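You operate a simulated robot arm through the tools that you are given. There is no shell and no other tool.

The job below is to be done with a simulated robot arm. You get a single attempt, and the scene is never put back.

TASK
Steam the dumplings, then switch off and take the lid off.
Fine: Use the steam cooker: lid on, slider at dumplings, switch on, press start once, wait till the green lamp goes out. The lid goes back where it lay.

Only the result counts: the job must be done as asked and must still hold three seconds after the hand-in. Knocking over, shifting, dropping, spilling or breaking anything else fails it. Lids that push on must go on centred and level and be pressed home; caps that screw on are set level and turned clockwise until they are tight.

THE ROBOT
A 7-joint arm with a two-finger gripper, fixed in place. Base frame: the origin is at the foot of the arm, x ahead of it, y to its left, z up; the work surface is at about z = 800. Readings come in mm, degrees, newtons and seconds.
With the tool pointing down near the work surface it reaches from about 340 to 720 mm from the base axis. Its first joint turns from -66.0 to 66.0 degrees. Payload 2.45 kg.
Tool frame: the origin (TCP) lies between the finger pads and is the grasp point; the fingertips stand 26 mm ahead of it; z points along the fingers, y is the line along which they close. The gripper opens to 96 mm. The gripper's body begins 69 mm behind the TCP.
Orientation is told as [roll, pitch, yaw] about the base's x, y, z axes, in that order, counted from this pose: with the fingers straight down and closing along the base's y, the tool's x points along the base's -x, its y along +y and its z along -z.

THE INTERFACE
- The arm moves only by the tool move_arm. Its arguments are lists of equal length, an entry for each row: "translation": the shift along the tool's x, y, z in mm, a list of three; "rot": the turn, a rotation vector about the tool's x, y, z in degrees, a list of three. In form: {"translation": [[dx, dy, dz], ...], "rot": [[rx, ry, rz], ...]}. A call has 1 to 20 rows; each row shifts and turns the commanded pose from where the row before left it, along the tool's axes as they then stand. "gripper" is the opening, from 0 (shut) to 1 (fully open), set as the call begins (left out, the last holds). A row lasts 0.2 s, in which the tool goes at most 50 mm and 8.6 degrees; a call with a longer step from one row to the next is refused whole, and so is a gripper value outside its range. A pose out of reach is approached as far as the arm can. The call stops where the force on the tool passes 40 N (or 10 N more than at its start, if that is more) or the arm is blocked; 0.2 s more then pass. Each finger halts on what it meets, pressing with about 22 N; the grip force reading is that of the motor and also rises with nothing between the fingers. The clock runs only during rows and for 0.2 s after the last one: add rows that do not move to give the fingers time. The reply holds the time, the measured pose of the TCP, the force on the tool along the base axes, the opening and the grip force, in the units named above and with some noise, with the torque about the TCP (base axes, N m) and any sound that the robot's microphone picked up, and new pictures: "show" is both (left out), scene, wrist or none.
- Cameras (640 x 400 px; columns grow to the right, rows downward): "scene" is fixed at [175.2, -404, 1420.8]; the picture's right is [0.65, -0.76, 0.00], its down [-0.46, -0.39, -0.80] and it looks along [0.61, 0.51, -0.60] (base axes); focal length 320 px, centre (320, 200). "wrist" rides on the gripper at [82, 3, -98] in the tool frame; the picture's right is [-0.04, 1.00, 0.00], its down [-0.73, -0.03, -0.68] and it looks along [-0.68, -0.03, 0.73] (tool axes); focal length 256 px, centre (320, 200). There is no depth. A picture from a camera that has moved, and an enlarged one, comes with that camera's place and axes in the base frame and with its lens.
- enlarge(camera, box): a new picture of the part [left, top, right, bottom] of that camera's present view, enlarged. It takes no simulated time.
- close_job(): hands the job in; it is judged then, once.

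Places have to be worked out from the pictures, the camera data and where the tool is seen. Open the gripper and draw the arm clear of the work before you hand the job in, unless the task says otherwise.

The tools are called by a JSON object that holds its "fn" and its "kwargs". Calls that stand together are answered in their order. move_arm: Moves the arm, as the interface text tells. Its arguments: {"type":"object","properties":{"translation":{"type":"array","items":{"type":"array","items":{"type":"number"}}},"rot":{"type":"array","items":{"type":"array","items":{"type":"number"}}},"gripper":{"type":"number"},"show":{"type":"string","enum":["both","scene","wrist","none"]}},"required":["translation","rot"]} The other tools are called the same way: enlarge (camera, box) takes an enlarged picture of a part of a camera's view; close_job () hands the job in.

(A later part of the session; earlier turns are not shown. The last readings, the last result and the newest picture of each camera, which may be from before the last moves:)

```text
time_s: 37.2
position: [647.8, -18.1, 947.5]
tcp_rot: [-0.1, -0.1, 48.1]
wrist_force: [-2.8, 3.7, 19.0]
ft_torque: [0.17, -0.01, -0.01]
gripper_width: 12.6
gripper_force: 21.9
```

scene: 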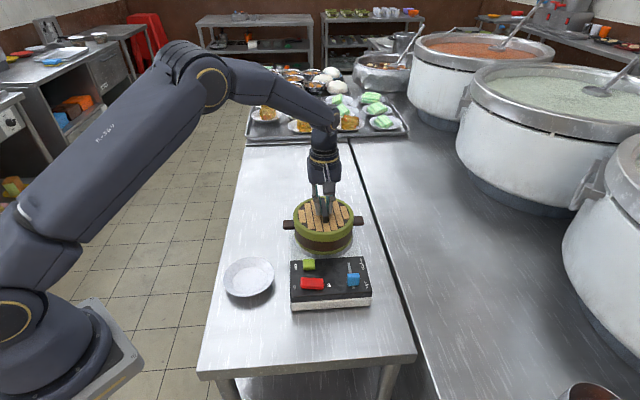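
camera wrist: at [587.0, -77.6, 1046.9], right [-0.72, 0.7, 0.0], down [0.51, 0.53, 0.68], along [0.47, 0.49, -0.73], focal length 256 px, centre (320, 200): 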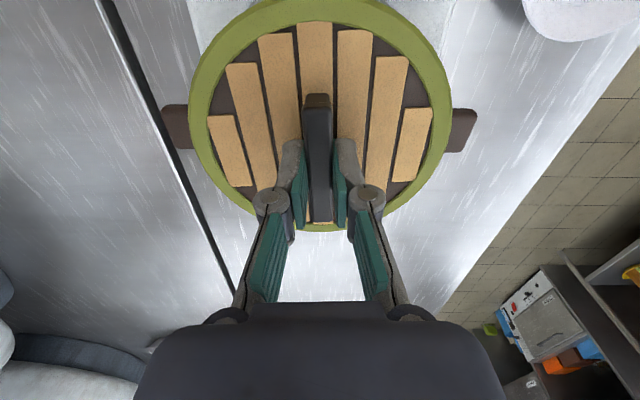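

Still 19 N; I keep raising in small steps.

{"fn": "move_arm", "kwargs": {"translation": [[0, 0, -0.8], [0, 0, 0]], "rot": [[0, 0, 0], [0, 0, 0]], "show": "none"}}

{"fn": "move_arm", "kwargs": {"translation": [[0, 0, -0.5], [0, 0, 0]], "rot": [[0, 0, 0], [0, 0, 0]], "show": "none"}}

{"fn": "enlarge", "kwargs": {"camera": "scene", "box": [308, 222, 340, 246]}}

{"fn": "enlarge", "kwargs": {"camera": "wrist", "box": [160, 0, 480, 240]}}

```text
time_s: 37.8
position: [648.7, -16.5, 947.1]
tcp_rot: [0.0, 0.0, 48.1]
wrist_force: [-2.3, 2.7, 9.0]
ft_torque: [0.27, -0.13, 0.05]
gripper_width: 12.9
gripper_force: 21.8
```

```text
time_s: 38.4
position: [648.4, -19.1, 949.2]
tcp_rot: [0.0, 0.2, 48.1]
wrist_force: [0.0, -0.3, -1.3]
ft_torque: [0.03, -0.01, 0.01]
gripper_width: 12.7
gripper_force: 21.9
```

```text
16.00 times, centred on (324, 234) of scene
camera zoom: at [175.2, -404.0, 1420.8], right [0.65, -0.76, 0.0], down [-0.46, -0.39, -0.8], along [0.61, 0.51, -0.6], focal length 5116 px, centre (256, -344)
```

zoom: 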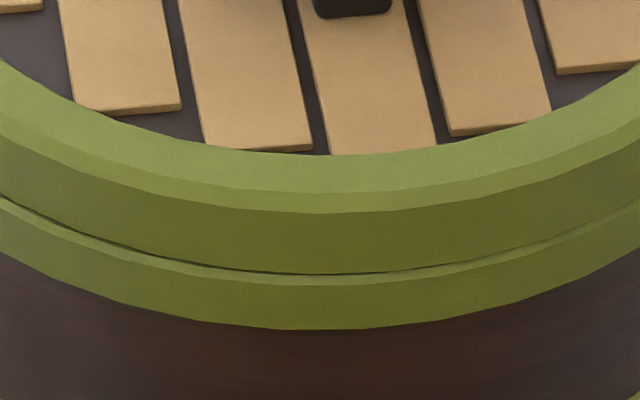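

```text
1.67 times, centred on (320, 120) of wrist
camera zoom: at [589.1, -77.5, 1047.5], right [-0.72, 0.7, 0.0], down [0.51, 0.53, 0.68], along [0.47, 0.49, -0.74], focal length 427 px, centre (320, 333)
```

zoom: 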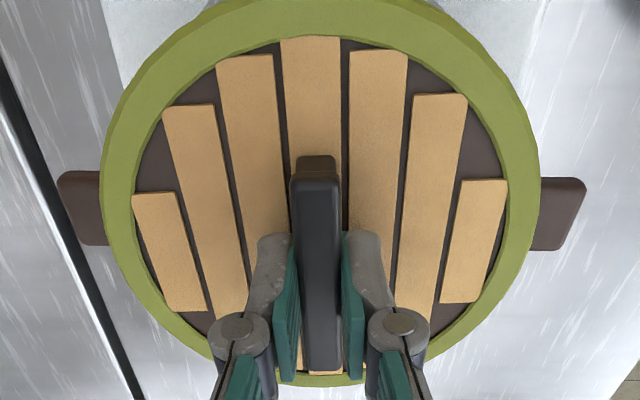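

Load is off (lid hanging ~0.5 mm up) and it's about 0.9 mm to scene-right. I nudge +0.8 in y and lower lightly.

{"fn": "move_arm", "kwargs": {"translation": [[0, 0.8, 0], [0, 0, 0.4], [0, 0, 0]], "rot": [[0, 0, 0], [0, 0, 0], [0, 0, 0]], "show": "none"}}

{"fn": "enlarge", "kwargs": {"camera": "wrist", "box": [160, 0, 480, 240]}}

{"fn": "enlarge", "kwargs": {"camera": "scene", "box": [288, 206, 320, 230]}}

{"fn": "enlarge", "kwargs": {"camera": "scene", "box": [330, 206, 362, 230]}}

```text
time_s: 39.2
position: [646.9, -17.3, 949.5]
tcp_rot: [0.0, -0.1, 48.1]
wrist_force: [-0.2, 0.1, -1.1]
ft_torque: [0.03, 0.03, 0.01]
gripper_width: 12.7
gripper_force: 22.1
```

```text
1.67 times, centred on (320, 120) of wrist
camera zoom: at [588.3, -76.0, 1047.6], right [-0.72, 0.7, 0.0], down [0.51, 0.53, 0.68], along [0.47, 0.49, -0.73], focal length 427 px, centre (320, 333)
```

zoom: 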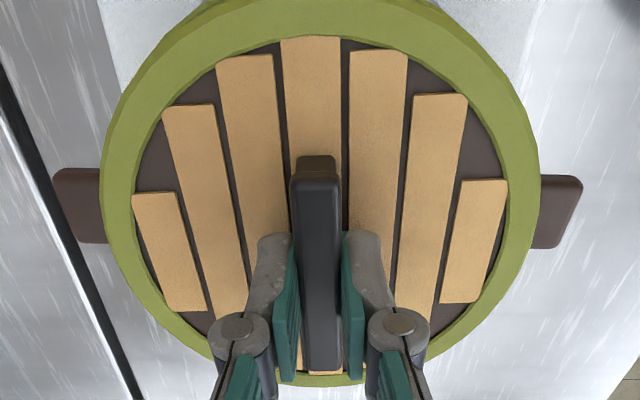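

```text
16.00 times, centred on (304, 218) of scene
camera zoom: at [175.2, -404.0, 1420.8], right [0.65, -0.76, 0.0], down [-0.46, -0.39, -0.8], along [0.61, 0.51, -0.6], focal length 5116 px, centre (576, -88)
```

zoom: 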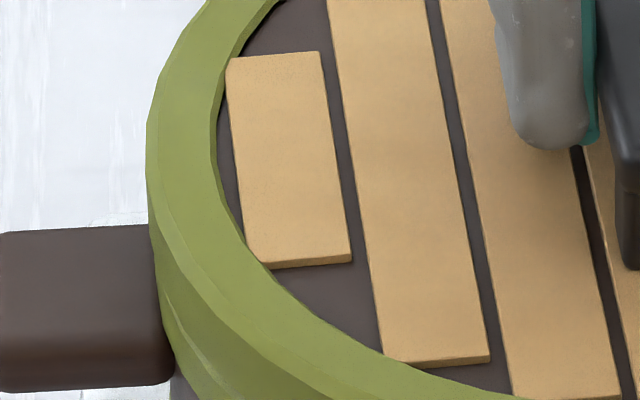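

```text
16.00 times, centred on (346, 218) of scene
camera zoom: at [175.2, -404.0, 1420.8], right [0.65, -0.76, 0.0], down [-0.46, -0.39, -0.8], along [0.61, 0.51, -0.6], focal length 5116 px, centre (-96, -88)
```

zoom: 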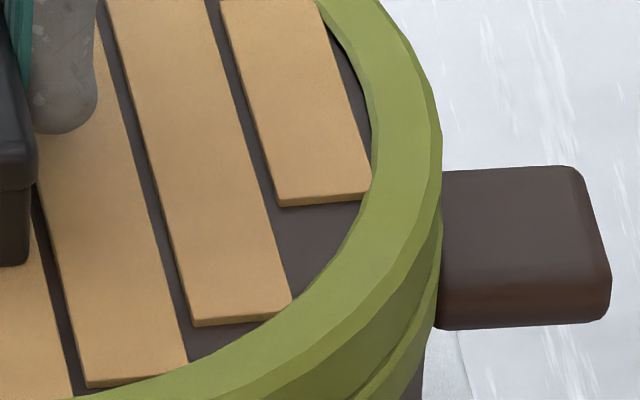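

About 0.7 mm to the left now; small nudge back plus lowering.

{"fn": "move_arm", "kwargs": {"translation": [[0, -0.4, 0.6], [0, 0, 0]], "rot": [[0, 0, 0], [0, 0, 0]], "show": "none"}}

{"fn": "enlarge", "kwargs": {"camera": "wrist", "box": [160, 0, 480, 240]}}

{"fn": "enlarge", "kwargs": {"camera": "scene", "box": [288, 206, 320, 230]}}

{"fn": "enlarge", "kwargs": {"camera": "scene", "box": [330, 206, 362, 230]}}

```text
time_s: 39.8
position: [648.1, -17.6, 949.4]
tcp_rot: [0.0, 0.0, 48.1]
wrist_force: [0.3, -0.4, 0.3]
ft_torque: [-0.06, 0.04, -0.04]
gripper_width: 12.9
gripper_force: 22.6
```

```text
1.67 times, centred on (320, 120) of wrist
camera zoom: at [588.9, -75.9, 1046.8], right [-0.72, 0.7, 0.0], down [0.51, 0.53, 0.68], along [0.47, 0.49, -0.73], focal length 427 px, centre (320, 333)
```

zoom: 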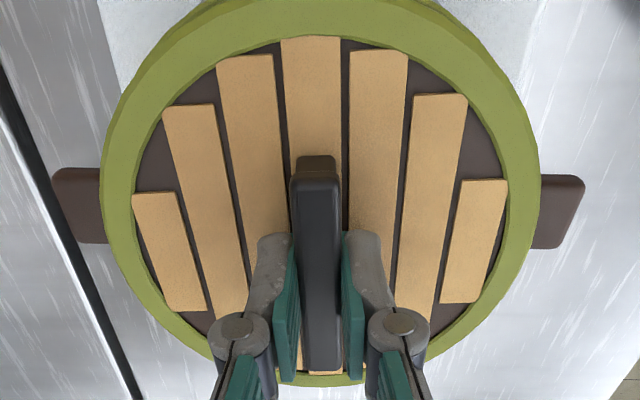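

```text
16.00 times, centred on (304, 218) of scene
camera zoom: at [175.2, -404.0, 1420.8], right [0.65, -0.76, 0.0], down [-0.46, -0.39, -0.8], along [0.61, 0.51, -0.6], focal length 5116 px, centre (576, -88)
```

zoom: 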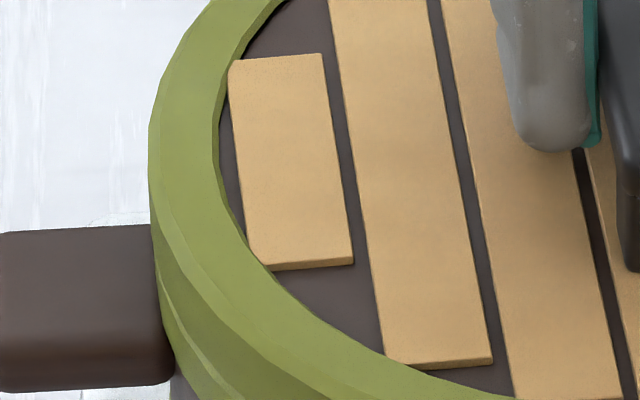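

```text
16.00 times, centred on (346, 218) of scene
camera zoom: at [175.2, -404.0, 1420.8], right [0.65, -0.76, 0.0], down [-0.46, -0.39, -0.8], along [0.61, 0.51, -0.6], focal length 5116 px, centre (-96, -88)
```

zoom: 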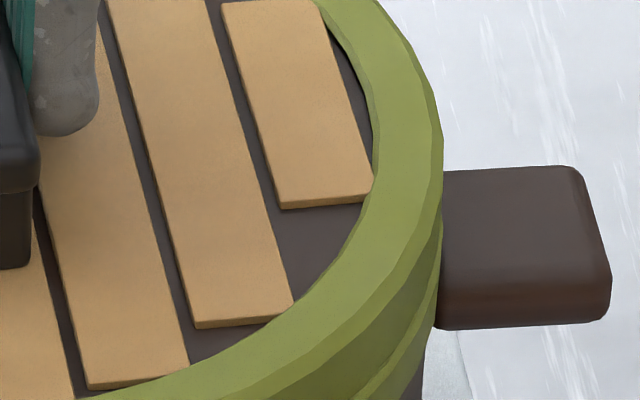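

Load is near zero, lateral within 0.4 mm; lengthwise about 1 mm out. I nudge +0.8 mm in tool x and then release gently by opening only partially.

{"fn": "move_arm", "kwargs": {"translation": [[0.8, 0, 0.1], [0, 0, 0]], "rot": [[0, 0, 0], [0, 0, 0]], "show": "none"}}

{"fn": "move_arm", "kwargs": {"translation": [[0, 0, 0], [0, 0, 0], [0, 0, 0]], "rot": [[0, 0, 0], [0, 0, 0], [0, 0, 0]], "gripper": 0.25}}

{"fn": "enlarge", "kwargs": {"camera": "scene", "box": [284, 190, 364, 250]}}

{"fn": "enlarge", "kwargs": {"camera": "scene", "box": [308, 222, 340, 246]}}

{"fn": "enlarge", "kwargs": {"camera": "wrist", "box": [160, 0, 480, 240]}}

```text
time_s: 40.4
position: [647.6, -16.7, 948.0]
tcp_rot: [0.0, -0.1, 48.2]
wrist_force: [1.6, 1.7, 3.8]
ft_torque: [-0.21, 0.17, -0.08]
gripper_width: 12.6
gripper_force: 22.3
```

```text
time_s: 41.2
position: [647.2, -18.0, 948.6]
tcp_rot: [0.0, 0.0, 48.0]
wrist_force: [0.0, -0.5, 0.5]
ft_torque: [0.0, -0.02, 0.04]
gripper_width: 24.3
gripper_force: 0.1
camera wrist: at [588.6, -76.8, 1046.4], right [-0.72, 0.7, 0.0], down [0.51, 0.53, 0.68], along [0.47, 0.49, -0.73], focal length 256 px, centre (320, 200)
```

scene: 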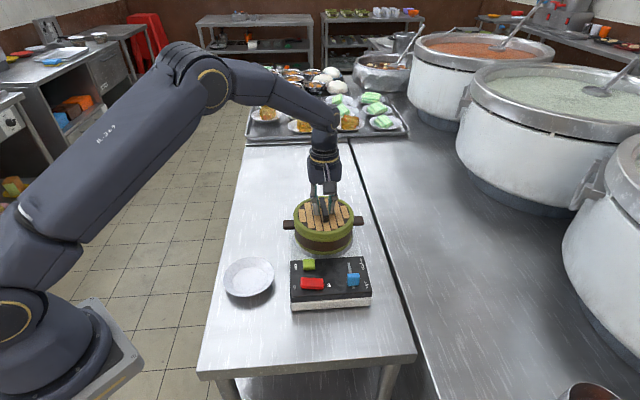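
wrist: 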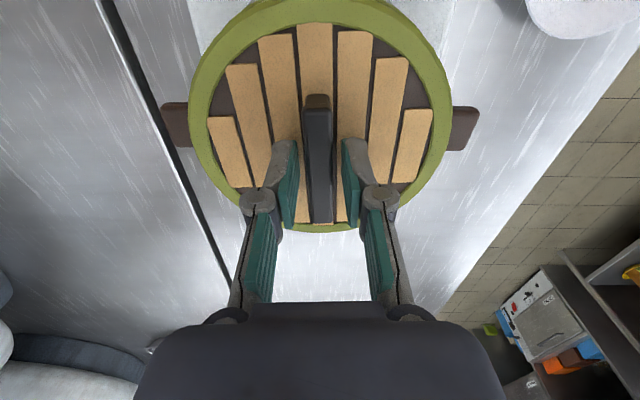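

```text
6.67 times, centred on (324, 220) of scene
camera zoom: at [175.2, -404.0, 1420.8], right [0.65, -0.76, 0.0], down [-0.46, -0.39, -0.8], along [0.61, 0.51, -0.6], focal length 2132 px, centre (293, 67)
```

zoom: 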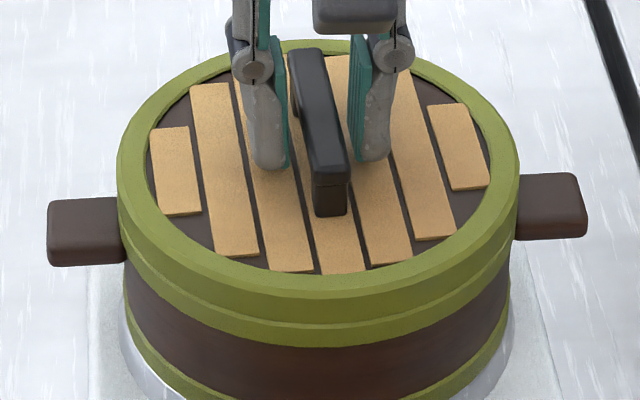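

```text
16.00 times, centred on (324, 234) of scene
camera zoom: at [175.2, -404.0, 1420.8], right [0.65, -0.76, 0.0], down [-0.46, -0.39, -0.8], along [0.61, 0.51, -0.6], focal length 5116 px, centre (256, -344)
```

zoom: 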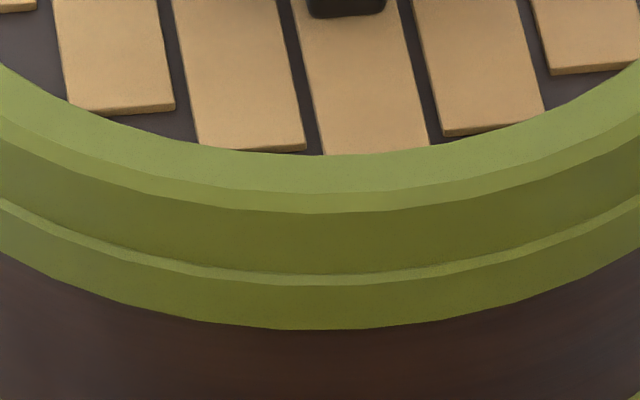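

```text
1.67 times, centred on (320, 120) of wrist
camera zoom: at [588.6, -76.8, 1046.4], right [-0.72, 0.7, 0.0], down [0.51, 0.53, 0.68], along [0.47, 0.49, -0.73], focal length 427 px, centre (320, 333)
```

zoom: 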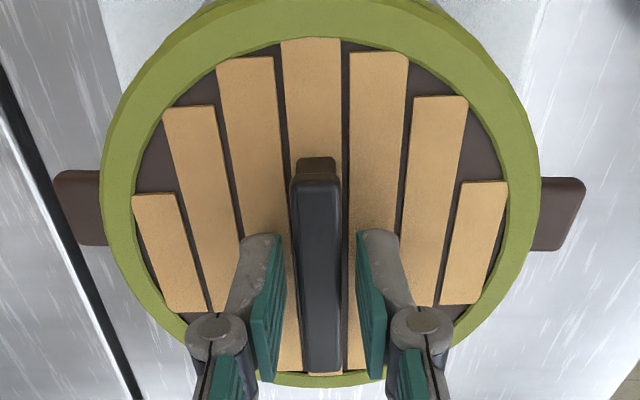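

The lid stayed centred after release. I rise clear of the handle and go over the control panel to measure the slider, switch and button from above.

{"fn": "move_arm", "kwargs": {"translation": [[0, 0, -30], [0, 0, -40], [0, 0, -22], [47.6, 2.1, 0], [47.6, 2.1, 0], [47.5, 2.1, 0], [0, 0, 20], [0, 0, 20], [0, 0, 0]], "rot": [[0, 0, 0], [0, 0, 0], [0, 0, 0], [0, 0, 0], [0, 0, 0], [0, 0, 0], [0, 0, 0], [0, 0, 0], [0, 0, 0]]}}

{"fn": "enlarge", "kwargs": {"camera": "wrist", "box": [220, 10, 420, 160]}}

{"fn": "enlarge", "kwargs": {"camera": "scene", "box": [284, 190, 364, 250]}}

```text
time_s: 43.2
position: [542.5, -117.9, 999.1]
tcp_rot: [0.0, -0.1, 48.0]
wrist_force: [-0.5, 0.6, 0.3]
ft_torque: [0.01, -0.01, 0.05]
gripper_width: 23.7
gripper_force: 0.1
camera wrist: at [484.1, -176.9, 1097.7], right [-0.72, 0.7, 0.0], down [0.51, 0.53, 0.68], along [0.47, 0.49, -0.73], focal length 256 px, centre (320, 200)
```

scene: 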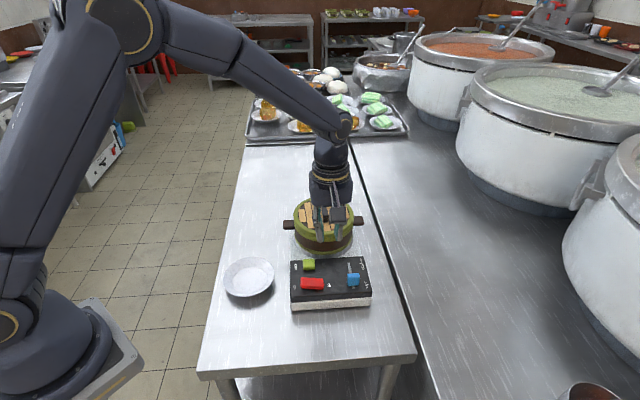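
wrist: 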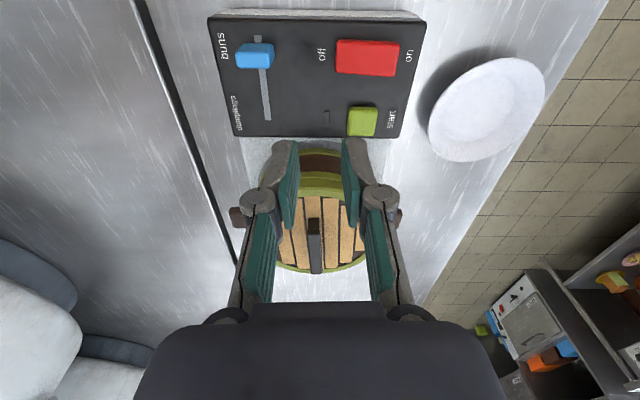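

```text
2.67 times, centred on (320, 85) of wrist
camera zoom: at [484.1, -176.9, 1097.7], right [-0.72, 0.7, 0.0], down [0.51, 0.53, 0.68], along [0.47, 0.49, -0.73], focal length 683 px, centre (320, 507)
```

zoom: 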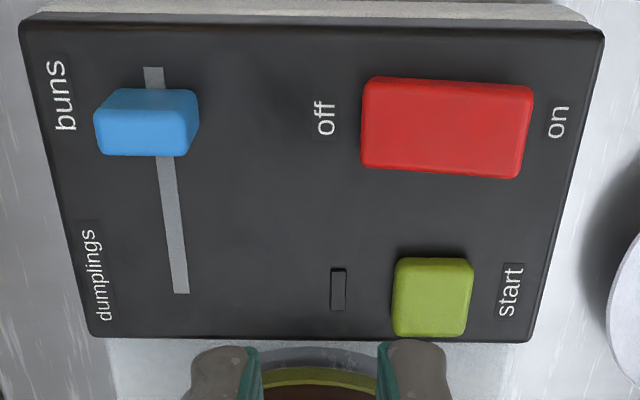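

```text
6.67 times, centred on (324, 220) of scene
camera zoom: at [175.2, -404.0, 1420.8], right [0.65, -0.76, 0.0], down [-0.46, -0.39, -0.8], along [0.61, 0.51, -0.6], focal length 2132 px, centre (293, 67)
```

zoom: 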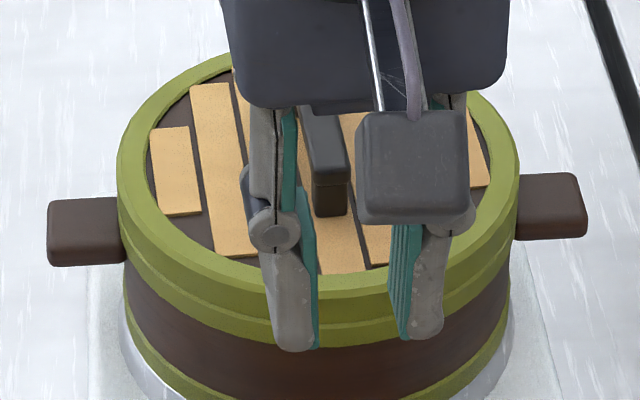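

From above: the panel's axes are at about 44.7° yaw. The slider knob is near (560.5, -173.4), top at z≈875, and must travel about 46 mm toward (+0.71, +0.70). I close the fingers, turn to 44.7° and move behind the knob (buns side), staying high for now.

{"fn": "move_arm", "kwargs": {"translation": [[27.6, -25, 0], [27.7, -24.9, 0], [0, 0, 0], [0, 0, 35], [0, 0, 30], [0, 0, 0]], "rot": [[0, 0, 0], [0, 0, 0], [0, 0, 3.4], [0, 0, 0], [0, 0, 0], [0, 0, 0]], "gripper": 0}}

{"fn": "enlarge", "kwargs": {"camera": "scene", "box": [284, 240, 384, 315]}}

{"fn": "enlarge", "kwargs": {"camera": "wrist", "box": [200, 60, 440, 240]}}

```text
time_s: 44.6
position: [546.5, -195.9, 937.1]
tcp_rot: [0.0, 0.0, 44.7]
wrist_force: [0.0, 0.6, 1.0]
ft_torque: [0.01, 0.01, 0.0]
gripper_width: 0.0
gripper_force: 22.2
camera wrist: at [484.5, -250.3, 1034.4], right [-0.67, 0.74, 0.0], down [0.54, 0.5, 0.68], along [0.5, 0.46, -0.73], focal length 256 px, centre (320, 200)
```

scene: 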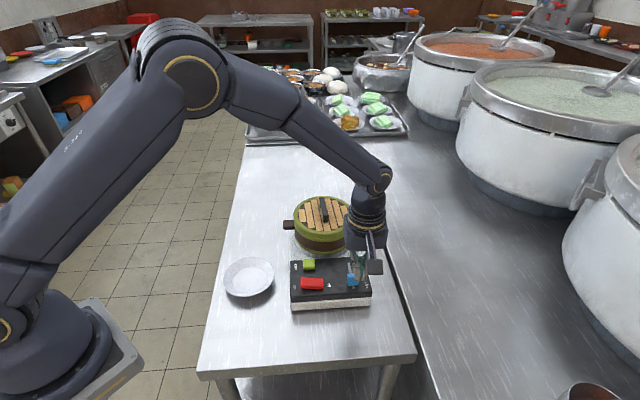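
wrist: 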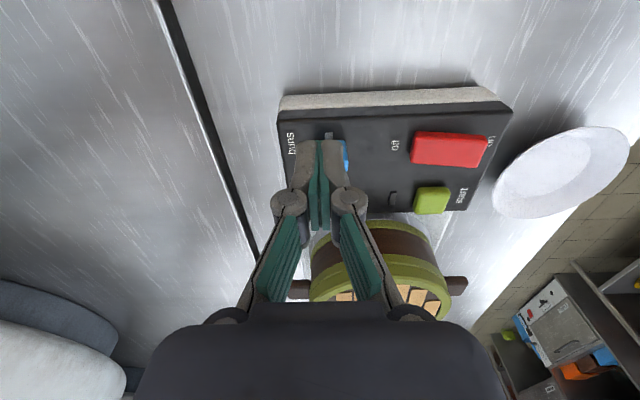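

```text
5.33 times, centred on (334, 278) of scene
camera zoom: at [175.2, -404.0, 1420.8], right [0.65, -0.76, 0.0], down [-0.46, -0.39, -0.8], along [0.61, 0.51, -0.6], focal length 1705 px, centre (245, -213)
```

zoom: 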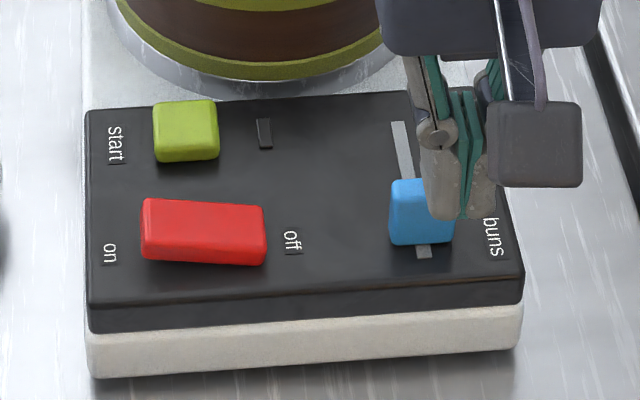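

```text
2.22 times, centred on (320, 150) of wrist
camera zoom: at [484.5, -250.3, 1034.4], right [-0.67, 0.74, 0.0], down [0.54, 0.5, 0.68], along [0.5, 0.46, -0.73], focal length 569 px, centre (320, 311)
```

zoom: 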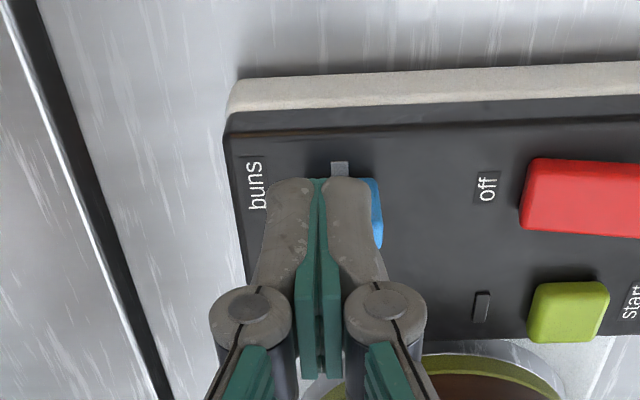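

The fingers sit about 5 mm to the left of the slot line. I shift +4.7 mm in y and descend behind the knob, so the tips are a few mm above the panel.

{"fn": "move_arm", "kwargs": {"translation": [[0, 4.7, 0], [0, 0, 25], [0, 0, 15], [0, 0, 0], [0, 0, 0]], "rot": [[0, 0, 0], [0, 0, 0], [0, 0, 0], [0, 0, 0], [0, 0, 0]]}}

{"fn": "enlarge", "kwargs": {"camera": "scene", "box": [314, 250, 384, 305]}}

{"fn": "enlarge", "kwargs": {"camera": "wrist", "box": [220, 80, 420, 240]}}

```text
time_s: 45.8
position: [542.5, -191.8, 895.8]
tcp_rot: [0.1, 0.0, 44.7]
wrist_force: [-0.8, -0.1, -0.6]
ft_torque: [0.02, -0.06, 0.01]
gripper_width: 0.0
gripper_force: 22.3
camera wrist: at [480.5, -247.5, 994.7], right [-0.67, 0.74, 0.0], down [0.54, 0.5, 0.68], along [0.5, 0.46, -0.73], focal length 256 px, centre (320, 200)
```

scene: 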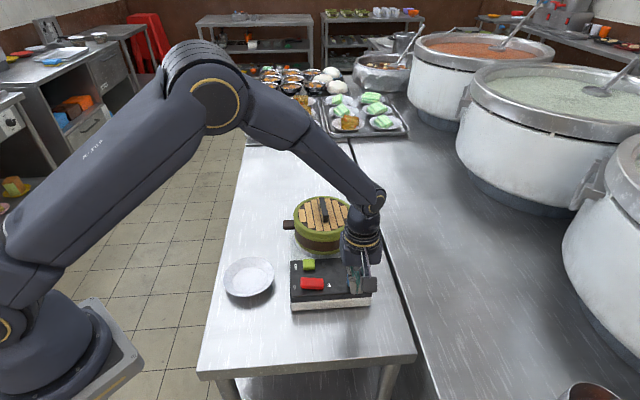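
wrist: 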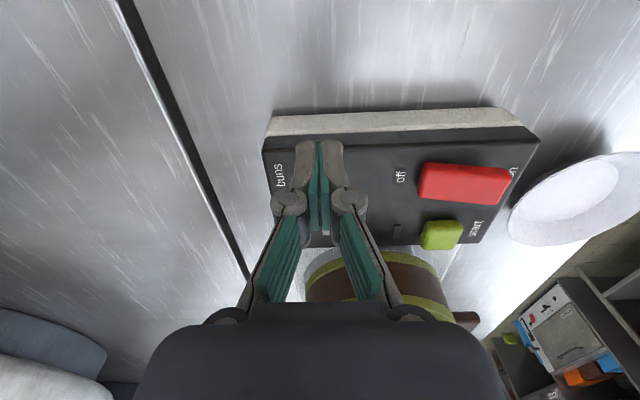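

```text
7.27 times, centred on (349, 278) of scene
camera zoom: at [175.2, -404.0, 1420.8], right [0.65, -0.76, 0.0], down [-0.46, -0.39, -0.8], along [0.61, 0.51, -0.6], focal length 2325 px, centre (109, -364)
```

zoom: 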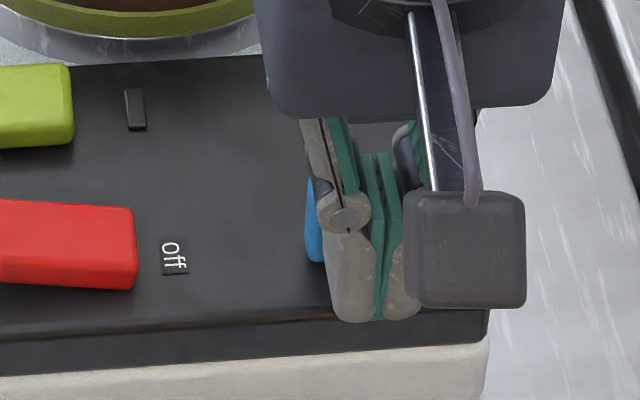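

```text
2.50 times, centred on (320, 160) of wrist
camera zoom: at [480.5, -247.5, 994.7], right [-0.67, 0.74, 0.0], down [0.54, 0.5, 0.68], along [0.5, 0.46, -0.73], focal length 640 px, centre (320, 300)
```

zoom: 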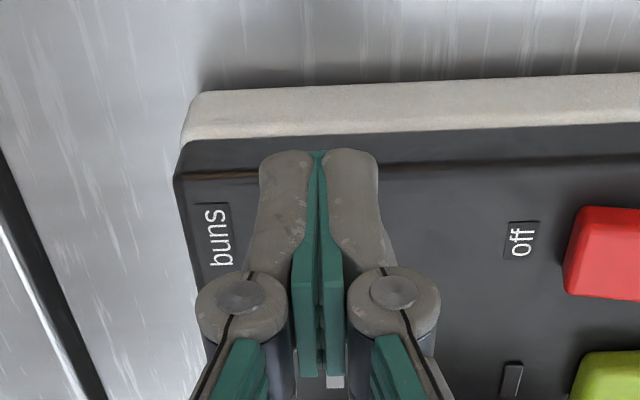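

Aligned with the slot. I go 6 mm lower, then push along the slot by 20 mm in small rows while watching the force.

{"fn": "move_arm", "kwargs": {"translation": [[0, 0, 3], [0, 0, 3], [0, 0, 0]], "rot": [[0, 0, 0], [0, 0, 0], [0, 0, 0]], "show": "none"}}

{"fn": "move_arm", "kwargs": {"translation": [[-4, 0, 0], [-4, 0, 0], [-4, 0, 0], [-4, 0, 0], [0, 0, 0]], "rot": [[0, 0, 0], [0, 0, 0], [0, 0, 0], [0, 0, 0], [0, 0, 0]]}}

{"fn": "enlarge", "kwargs": {"camera": "scene", "box": [314, 250, 384, 305]}}

{"fn": "enlarge", "kwargs": {"camera": "wrist", "box": [220, 80, 420, 240]}}

```text
time_s: 46.6
position: [543.0, -190.6, 889.8]
tcp_rot: [0.1, 0.0, 44.7]
wrist_force: [0.1, 0.8, -0.5]
ft_torque: [0.03, 0.01, -0.03]
gripper_width: 0.1
gripper_force: 22.4
```

```text
time_s: 47.8
position: [554.4, -179.0, 889.2]
tcp_rot: [-0.1, -0.1, 44.7]
wrist_force: [0.2, 0.0, -0.2]
ft_torque: [-0.01, -0.05, 0.0]
gripper_width: 0.0
gripper_force: 22.2
camera wrist: at [492.8, -234.7, 988.2], right [-0.67, 0.74, 0.0], down [0.54, 0.5, 0.68], along [0.5, 0.46, -0.73], focal length 256 px, centre (320, 200)
```

scene: 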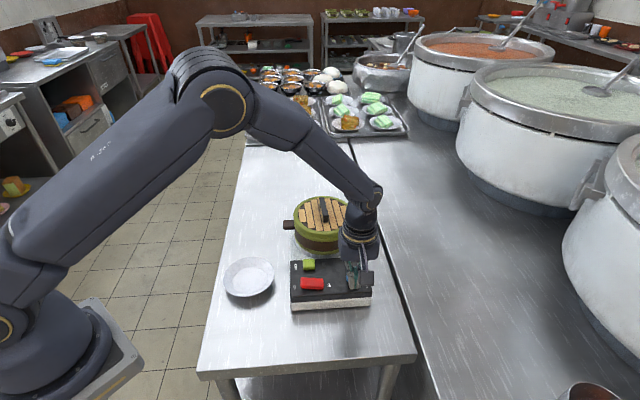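
wrist: 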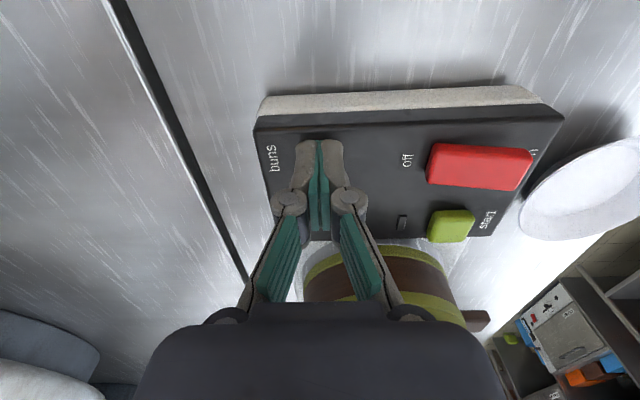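

```text
7.27 times, centred on (349, 278) of scene
camera zoom: at [175.2, -404.0, 1420.8], right [0.65, -0.76, 0.0], down [-0.46, -0.39, -0.8], along [0.61, 0.51, -0.6], focal length 2325 px, centre (109, -364)
```

zoom: 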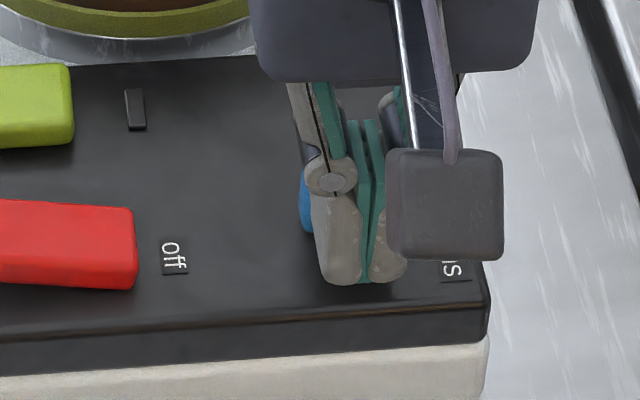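

```text
2.50 times, centred on (320, 160) of wrist
camera zoom: at [492.8, -234.7, 988.2], right [-0.67, 0.74, 0.0], down [0.54, 0.5, 0.68], along [0.5, 0.46, -0.73], focal length 640 px, centre (320, 300)
```

zoom: 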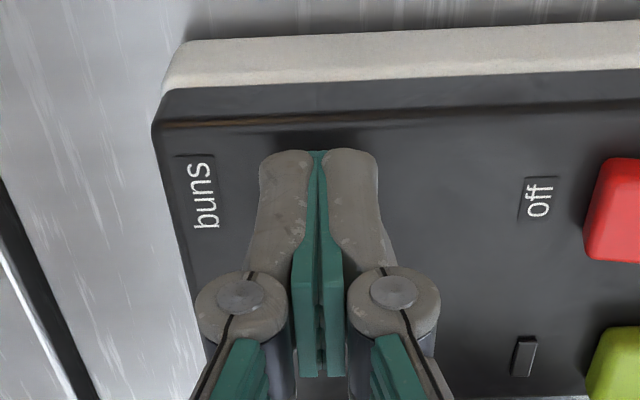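

The knob moves with negligible resistance. I push on by another 30 mm.

{"fn": "move_arm", "kwargs": {"translation": [[-5, 0, 0], [-5, 0, 0], [-5, 0, 0], [-5, 0, 0], [-5, 0, 0], [-5, 0, 0], [0, 0, 0]], "rot": [[0, 0, 0], [0, 0, 0], [0, 0, 0], [0, 0, 0], [0, 0, 0], [0, 0, 0], [0, 0, 0]]}}

{"fn": "enlarge", "kwargs": {"camera": "scene", "box": [304, 245, 384, 305]}}

{"fn": "enlarge", "kwargs": {"camera": "wrist", "box": [220, 80, 420, 240]}}

```text
time_s: 49.4
position: [575.8, -159.8, 889.7]
tcp_rot: [0.0, 0.0, 44.7]
wrist_force: [-0.1, 0.1, -0.2]
ft_torque: [-0.01, 0.0, 0.01]
gripper_width: 0.0
gripper_force: 22.0
camera wrist: at [514.6, -214.0, 988.1], right [-0.67, 0.74, 0.0], down [0.54, 0.5, 0.68], along [0.5, 0.46, -0.73], focal length 256 px, centre (320, 200)
```

scene: 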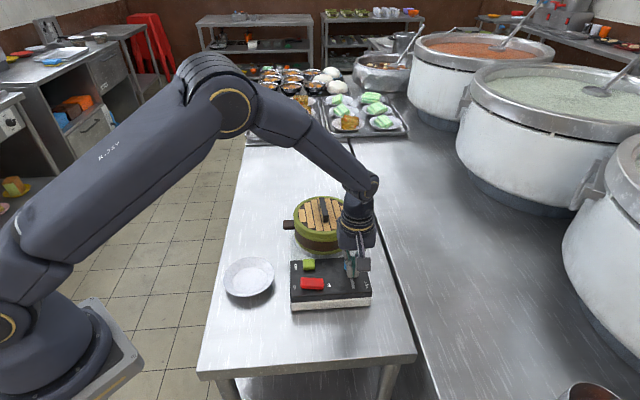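
wrist: 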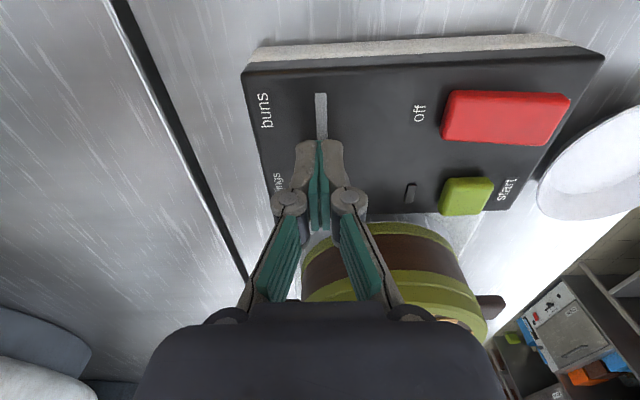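

```text
6.67 times, centred on (344, 275) of scene
camera zoom: at [175.2, -404.0, 1420.8], right [0.65, -0.76, 0.0], down [-0.46, -0.39, -0.8], along [0.61, 0.51, -0.6], focal length 2132 px, centre (160, -300)
```

zoom: 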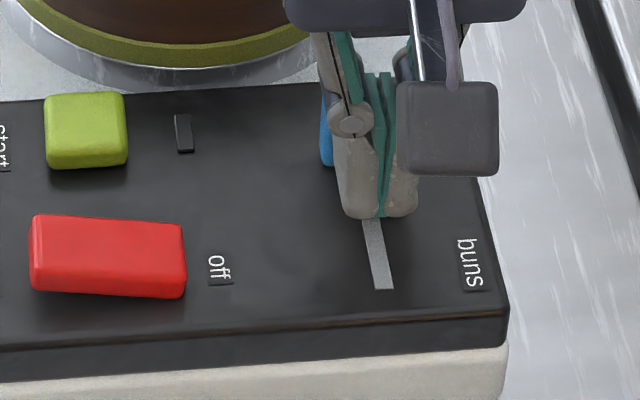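

```text
2.50 times, centred on (320, 160) of wrist
camera zoom: at [514.6, -214.0, 988.1], right [-0.67, 0.74, 0.0], down [0.54, 0.5, 0.68], along [0.5, 0.46, -0.73], focal length 640 px, centre (320, 300)
```

zoom: 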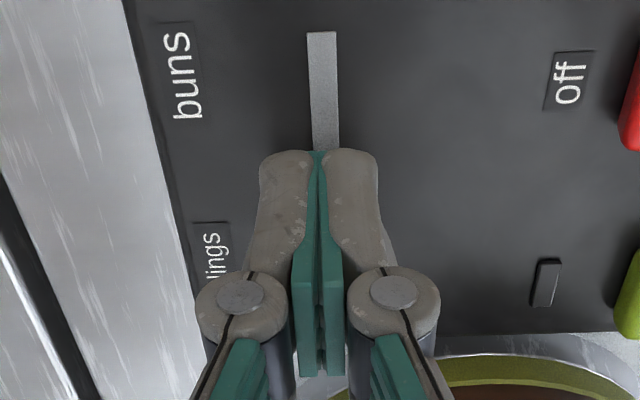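

Moved about 38 mm so far with no resistance. I continue in 2 mm steps to find the end stop.

{"fn": "move_arm", "kwargs": {"translation": [[-2, 0, 0], [-2, 0, 0], [0, 0, 0]], "rot": [[0, 0, 0], [0, 0, 0], [0, 0, 0]], "show": "none"}}

{"fn": "move_arm", "kwargs": {"translation": [[-2, 0, 0], [0, 0, 0]], "rot": [[0, 0, 0], [0, 0, 0]], "show": "none"}}

{"fn": "move_arm", "kwargs": {"translation": [[-1, 0, 0], [0, 0, 0]], "rot": [[0, 0, 0], [0, 0, 0]]}}

{"fn": "enlarge", "kwargs": {"camera": "scene", "box": [304, 245, 384, 305]}}

{"fn": "enlarge", "kwargs": {"camera": "wrist", "box": [220, 80, 420, 240]}}

```text
time_s: 50.2
position: [579.8, -155.5, 890.1]
tcp_rot: [0.0, -0.1, 44.6]
wrist_force: [0.3, -1.3, -1.0]
ft_torque: [0.02, -0.01, 0.01]
gripper_width: 0.0
gripper_force: 22.5
```

```text
time_s: 50.8
position: [580.5, -153.8, 889.8]
tcp_rot: [0.1, 0.1, 44.7]
wrist_force: [-0.1, 0.5, -0.1]
ft_torque: [0.02, -0.03, 0.02]
gripper_width: 0.0
gripper_force: 21.7
```

```text
time_s: 51.4
position: [581.6, -153.8, 889.3]
tcp_rot: [0.1, 0.1, 44.7]
wrist_force: [-0.1, 0.6, -0.6]
ft_torque: [0.02, -0.01, -0.02]
gripper_width: 0.0
gripper_force: 21.8
camera wrist: at [519.9, -208.5, 987.6], right [-0.67, 0.74, 0.0], down [0.54, 0.5, 0.68], along [0.5, 0.46, -0.73], focal length 256 px, centre (320, 200)
```

scene: 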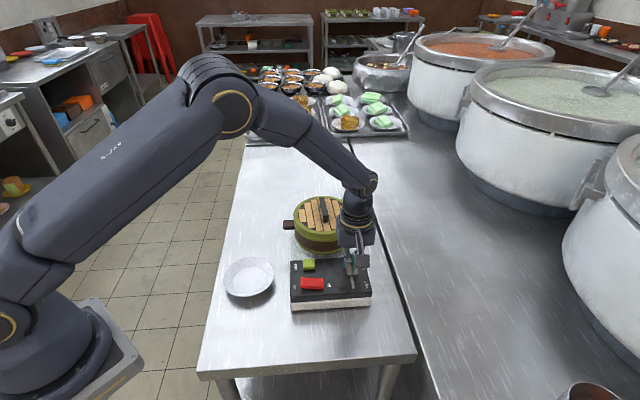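
wrist: 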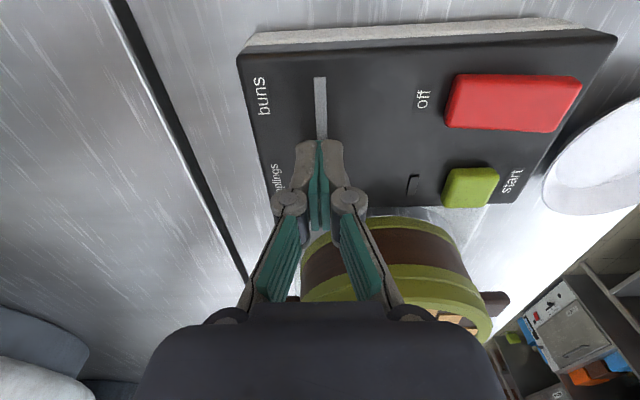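

```text
6.67 times, centred on (344, 275) of scene
camera zoom: at [175.2, -404.0, 1420.8], right [0.65, -0.76, 0.0], down [-0.46, -0.39, -0.8], along [0.61, 0.51, -0.6], focal length 2132 px, centre (160, -300)
```

zoom: 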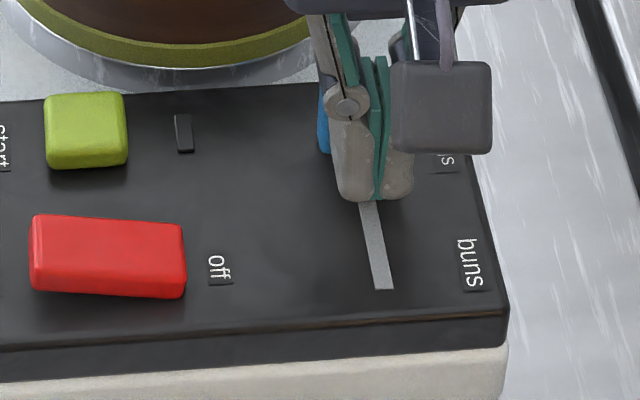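

```text
2.50 times, centred on (320, 160) of wrist
camera zoom: at [519.9, -208.5, 987.6], right [-0.67, 0.74, 0.0], down [0.54, 0.5, 0.68], along [0.5, 0.46, -0.73], focal length 640 px, centre (320, 300)
```

zoom: 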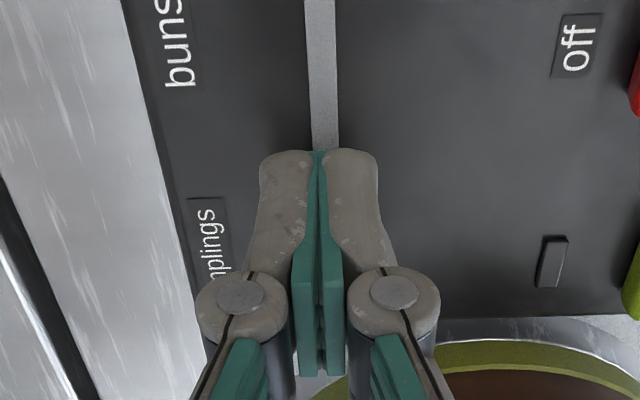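

Still no resistance after about 46 mm. I continue in 1 mm steps.

{"fn": "move_arm", "kwargs": {"translation": [[-1, 0, 0], [0, 0, 0]], "rot": [[0, 0, 0], [0, 0, 0]], "show": "none"}}

{"fn": "move_arm", "kwargs": {"translation": [[-1, 0, 0], [0, 0, 0]], "rot": [[0, 0, 0], [0, 0, 0]], "show": "none"}}

{"fn": "enlarge", "kwargs": {"camera": "scene", "box": [304, 245, 384, 305]}}

```text
time_s: 52.0
position: [581.7, -153.3, 890.2]
tcp_rot: [0.1, 0.0, 44.7]
wrist_force: [-0.1, 0.7, -0.2]
ft_torque: [-0.01, -0.03, -0.01]
gripper_width: 0.1
gripper_force: 21.7
```

```text
time_s: 52.6
position: [584.3, -153.0, 889.0]
tcp_rot: [0.0, 0.0, 44.8]
wrist_force: [-0.8, -0.2, 0.5]
ft_torque: [0.0, 0.01, -0.05]
gripper_width: 0.0
gripper_force: 21.9
```

```text
6.67 times, centred on (344, 275) of scene
camera zoom: at [175.2, -404.0, 1420.8], right [0.65, -0.76, 0.0], down [-0.46, -0.39, -0.8], along [0.61, 0.51, -0.6], focal length 2132 px, centre (160, -300)
```

zoom: 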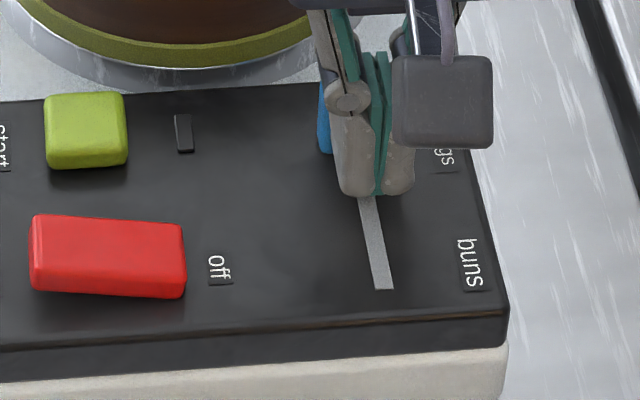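

The knob's visible edge no longer seems to move. I rise straight up to see where the knob stands.

{"fn": "move_arm", "kwargs": {"translation": [[0, 0, -25], [0, 0, -40], [35, 0, -35], [20, 0, 0], [0, 0, 0]], "rot": [[0, 0, 0], [0, 0, 0], [0, 0, 0], [0, 0, 0], [0, 0, 0]]}}

{"fn": "enlarge", "kwargs": {"camera": "wrist", "box": [220, 20, 460, 200]}}

{"fn": "enlarge", "kwargs": {"camera": "scene", "box": [284, 245, 384, 320]}}

```text
time_s: 53.8
position: [545.3, -190.6, 989.7]
tcp_rot: [0.1, -0.1, 44.6]
wrist_force: [0.2, -0.1, -0.1]
ft_torque: [-0.02, 0.01, -0.01]
gripper_width: 0.2
gripper_force: 22.7
camera wrist: at [483.7, -246.7, 1088.8], right [-0.67, 0.74, 0.0], down [0.54, 0.5, 0.68], along [0.5, 0.46, -0.73], focal length 256 px, centre (320, 200)
```

scene: 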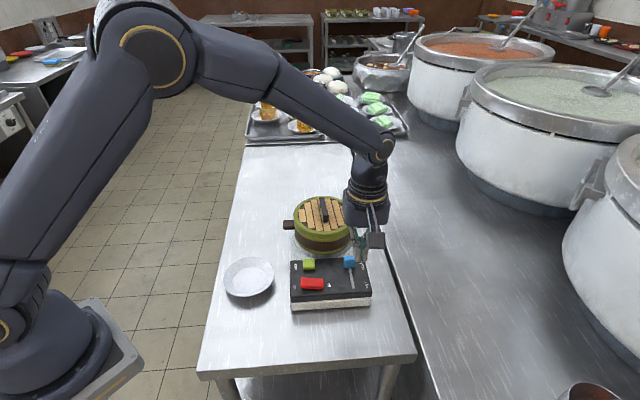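
wrist: 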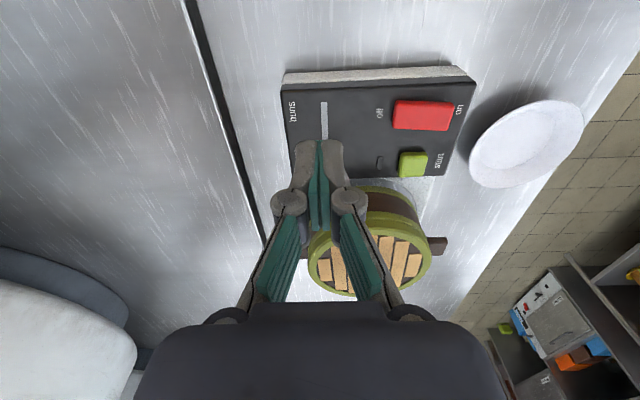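

```text
2.22 times, centred on (340, 110) of wrist
camera zoom: at [483.7, -246.7, 1088.8], right [-0.67, 0.74, 0.0], down [0.54, 0.5, 0.68], along [0.5, 0.46, -0.73], focal length 569 px, centre (276, 400)
```

zoom: 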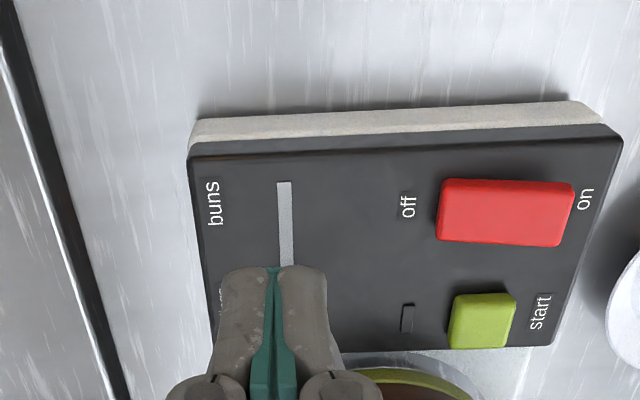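

```text
5.33 times, centred on (334, 282) of scene
camera zoom: at [175.1, -404.0, 1420.8], right [0.65, -0.76, 0.0], down [-0.46, -0.39, -0.8], along [0.61, 0.51, -0.6], focal length 1705 px, centre (245, -240)
```

zoom: 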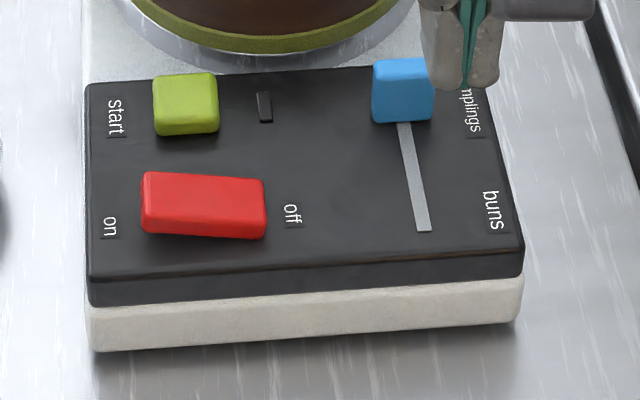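

The knob now stands at the dumplings end. I move over the panel for a clean view to compare its position with the slot ends and the labels.

{"fn": "move_arm", "kwargs": {"translation": [[-20, 30, -5], [-20, 30, -5], [0, 0, 0]], "rot": [[0, 0, 0], [0, 0, 0], [0, 0, 0]]}}

{"fn": "enlarge", "kwargs": {"camera": "wrist", "box": [200, 10, 440, 150]}}

{"fn": "enlarge", "kwargs": {"camera": "wrist", "box": [200, 20, 300, 100]}}

{"fn": "enlarge", "kwargs": {"camera": "scene", "box": [284, 245, 384, 320]}}

```text
time_s: 54.6
position: [533.1, -117.4, 997.7]
tcp_rot: [0.0, 0.0, 44.8]
wrist_force: [0.1, 1.2, 0.0]
ft_torque: [-0.02, 0.01, 0.01]
gripper_width: 0.0
gripper_force: 21.7
camera wrist: at [470.6, -173.5, 1096.8], right [-0.67, 0.74, 0.0], down [0.54, 0.5, 0.68], along [0.5, 0.46, -0.73], focal length 256 px, centre (320, 200)
```

scene: 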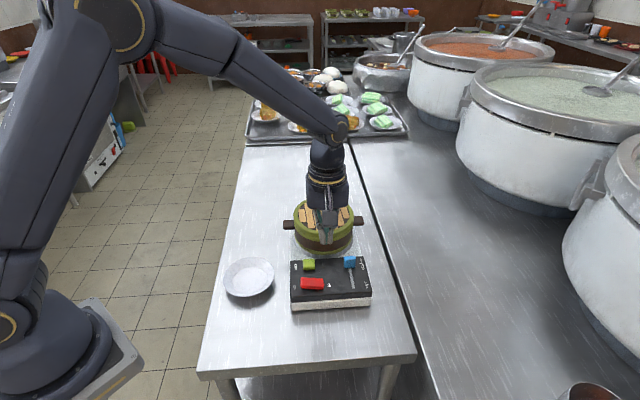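
wrist: 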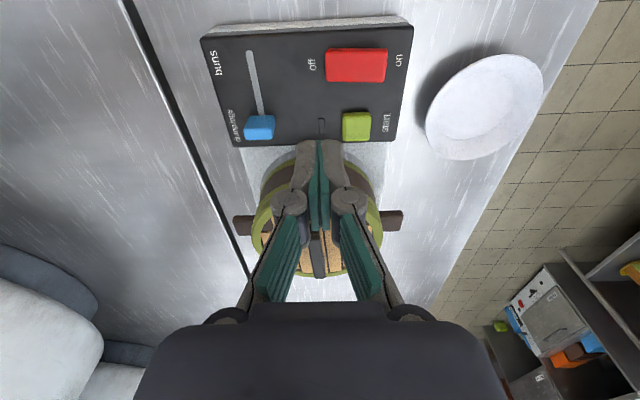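

```text
2.67 times, centred on (320, 80) of wrist
camera zoom: at [470.6, -173.5, 1096.8], right [-0.67, 0.74, 0.0], down [0.54, 0.5, 0.68], along [0.5, 0.46, -0.73], focal length 683 px, centre (320, 520)
```

zoom: 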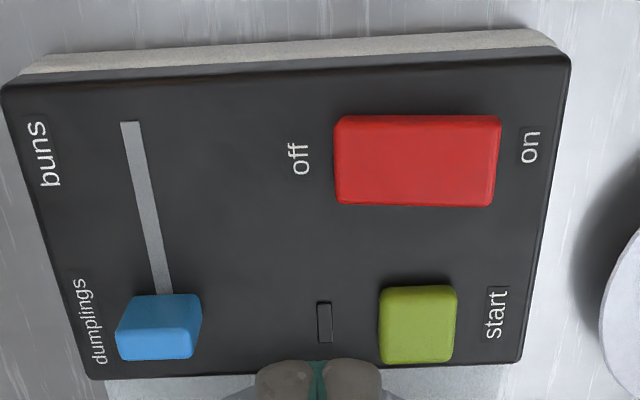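

```text
5.00 times, centred on (250, 60) of wrist
camera zoom: at [470.6, -173.5, 1096.8], right [-0.67, 0.74, 0.0], down [0.54, 0.5, 0.68], along [0.5, 0.46, -0.73], focal length 1280 px, centre (670, 900)
```

zoom: 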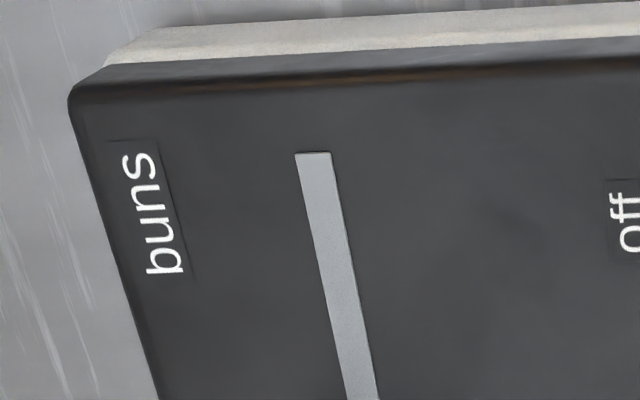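

```text
5.33 times, centred on (334, 282) of scene
camera zoom: at [175.2, -404.0, 1420.8], right [0.65, -0.76, 0.0], down [-0.46, -0.39, -0.8], along [0.61, 0.51, -0.6], focal length 1705 px, centre (245, -240)
```

zoom: 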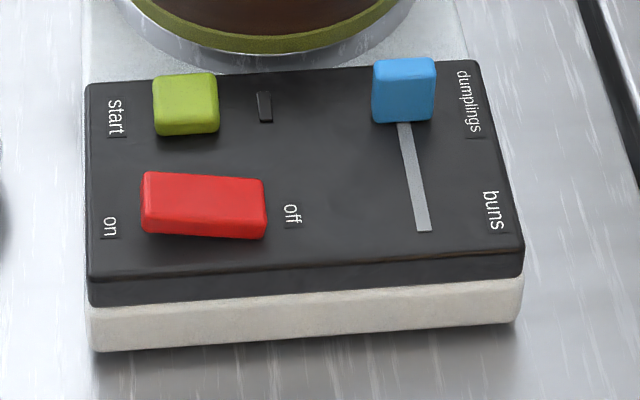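

I check that the cooker itself hasn't shifted by taking the same crop as at the start.

{"fn": "enlarge", "kwargs": {"camera": "scene", "box": [284, 250, 376, 315]}}

{"fn": "enlarge", "kwargs": {"camera": "scene", "box": [210, 180, 400, 320]}}

```text
6.15 times, centred on (330, 282) of scene
camera zoom: at [175.2, -404.0, 1420.8], right [0.65, -0.76, 0.0], down [-0.46, -0.39, -0.8], along [0.61, 0.51, -0.6], focal length 1968 px, centre (258, -308)
```

zoom: 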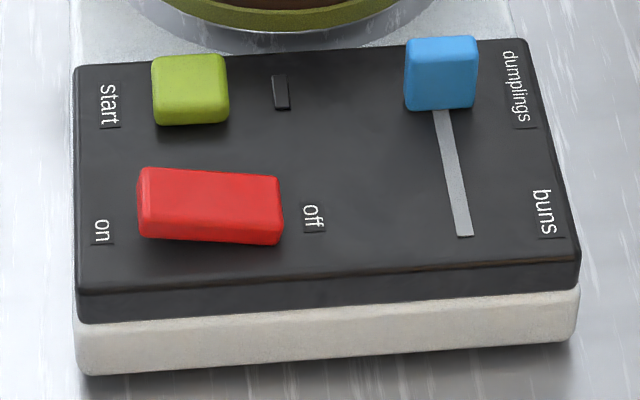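

```text
2.86 times, centred on (305, 250) of scene
camera zoom: at [175.2, -404.0, 1420.8], right [0.65, -0.76, 0.0], down [-0.46, -0.39, -0.8], along [0.61, 0.51, -0.6], focal length 914 px, centre (363, 57)
```

zoom: 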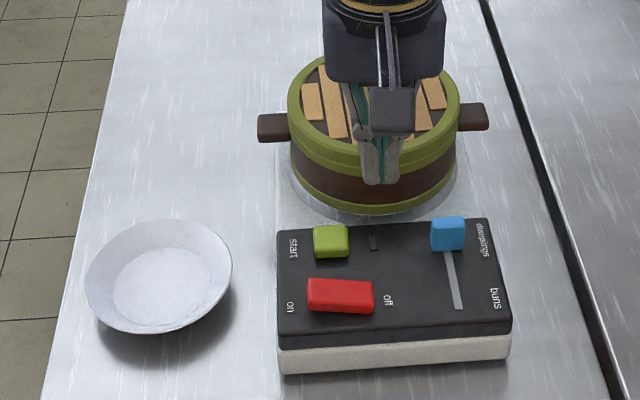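

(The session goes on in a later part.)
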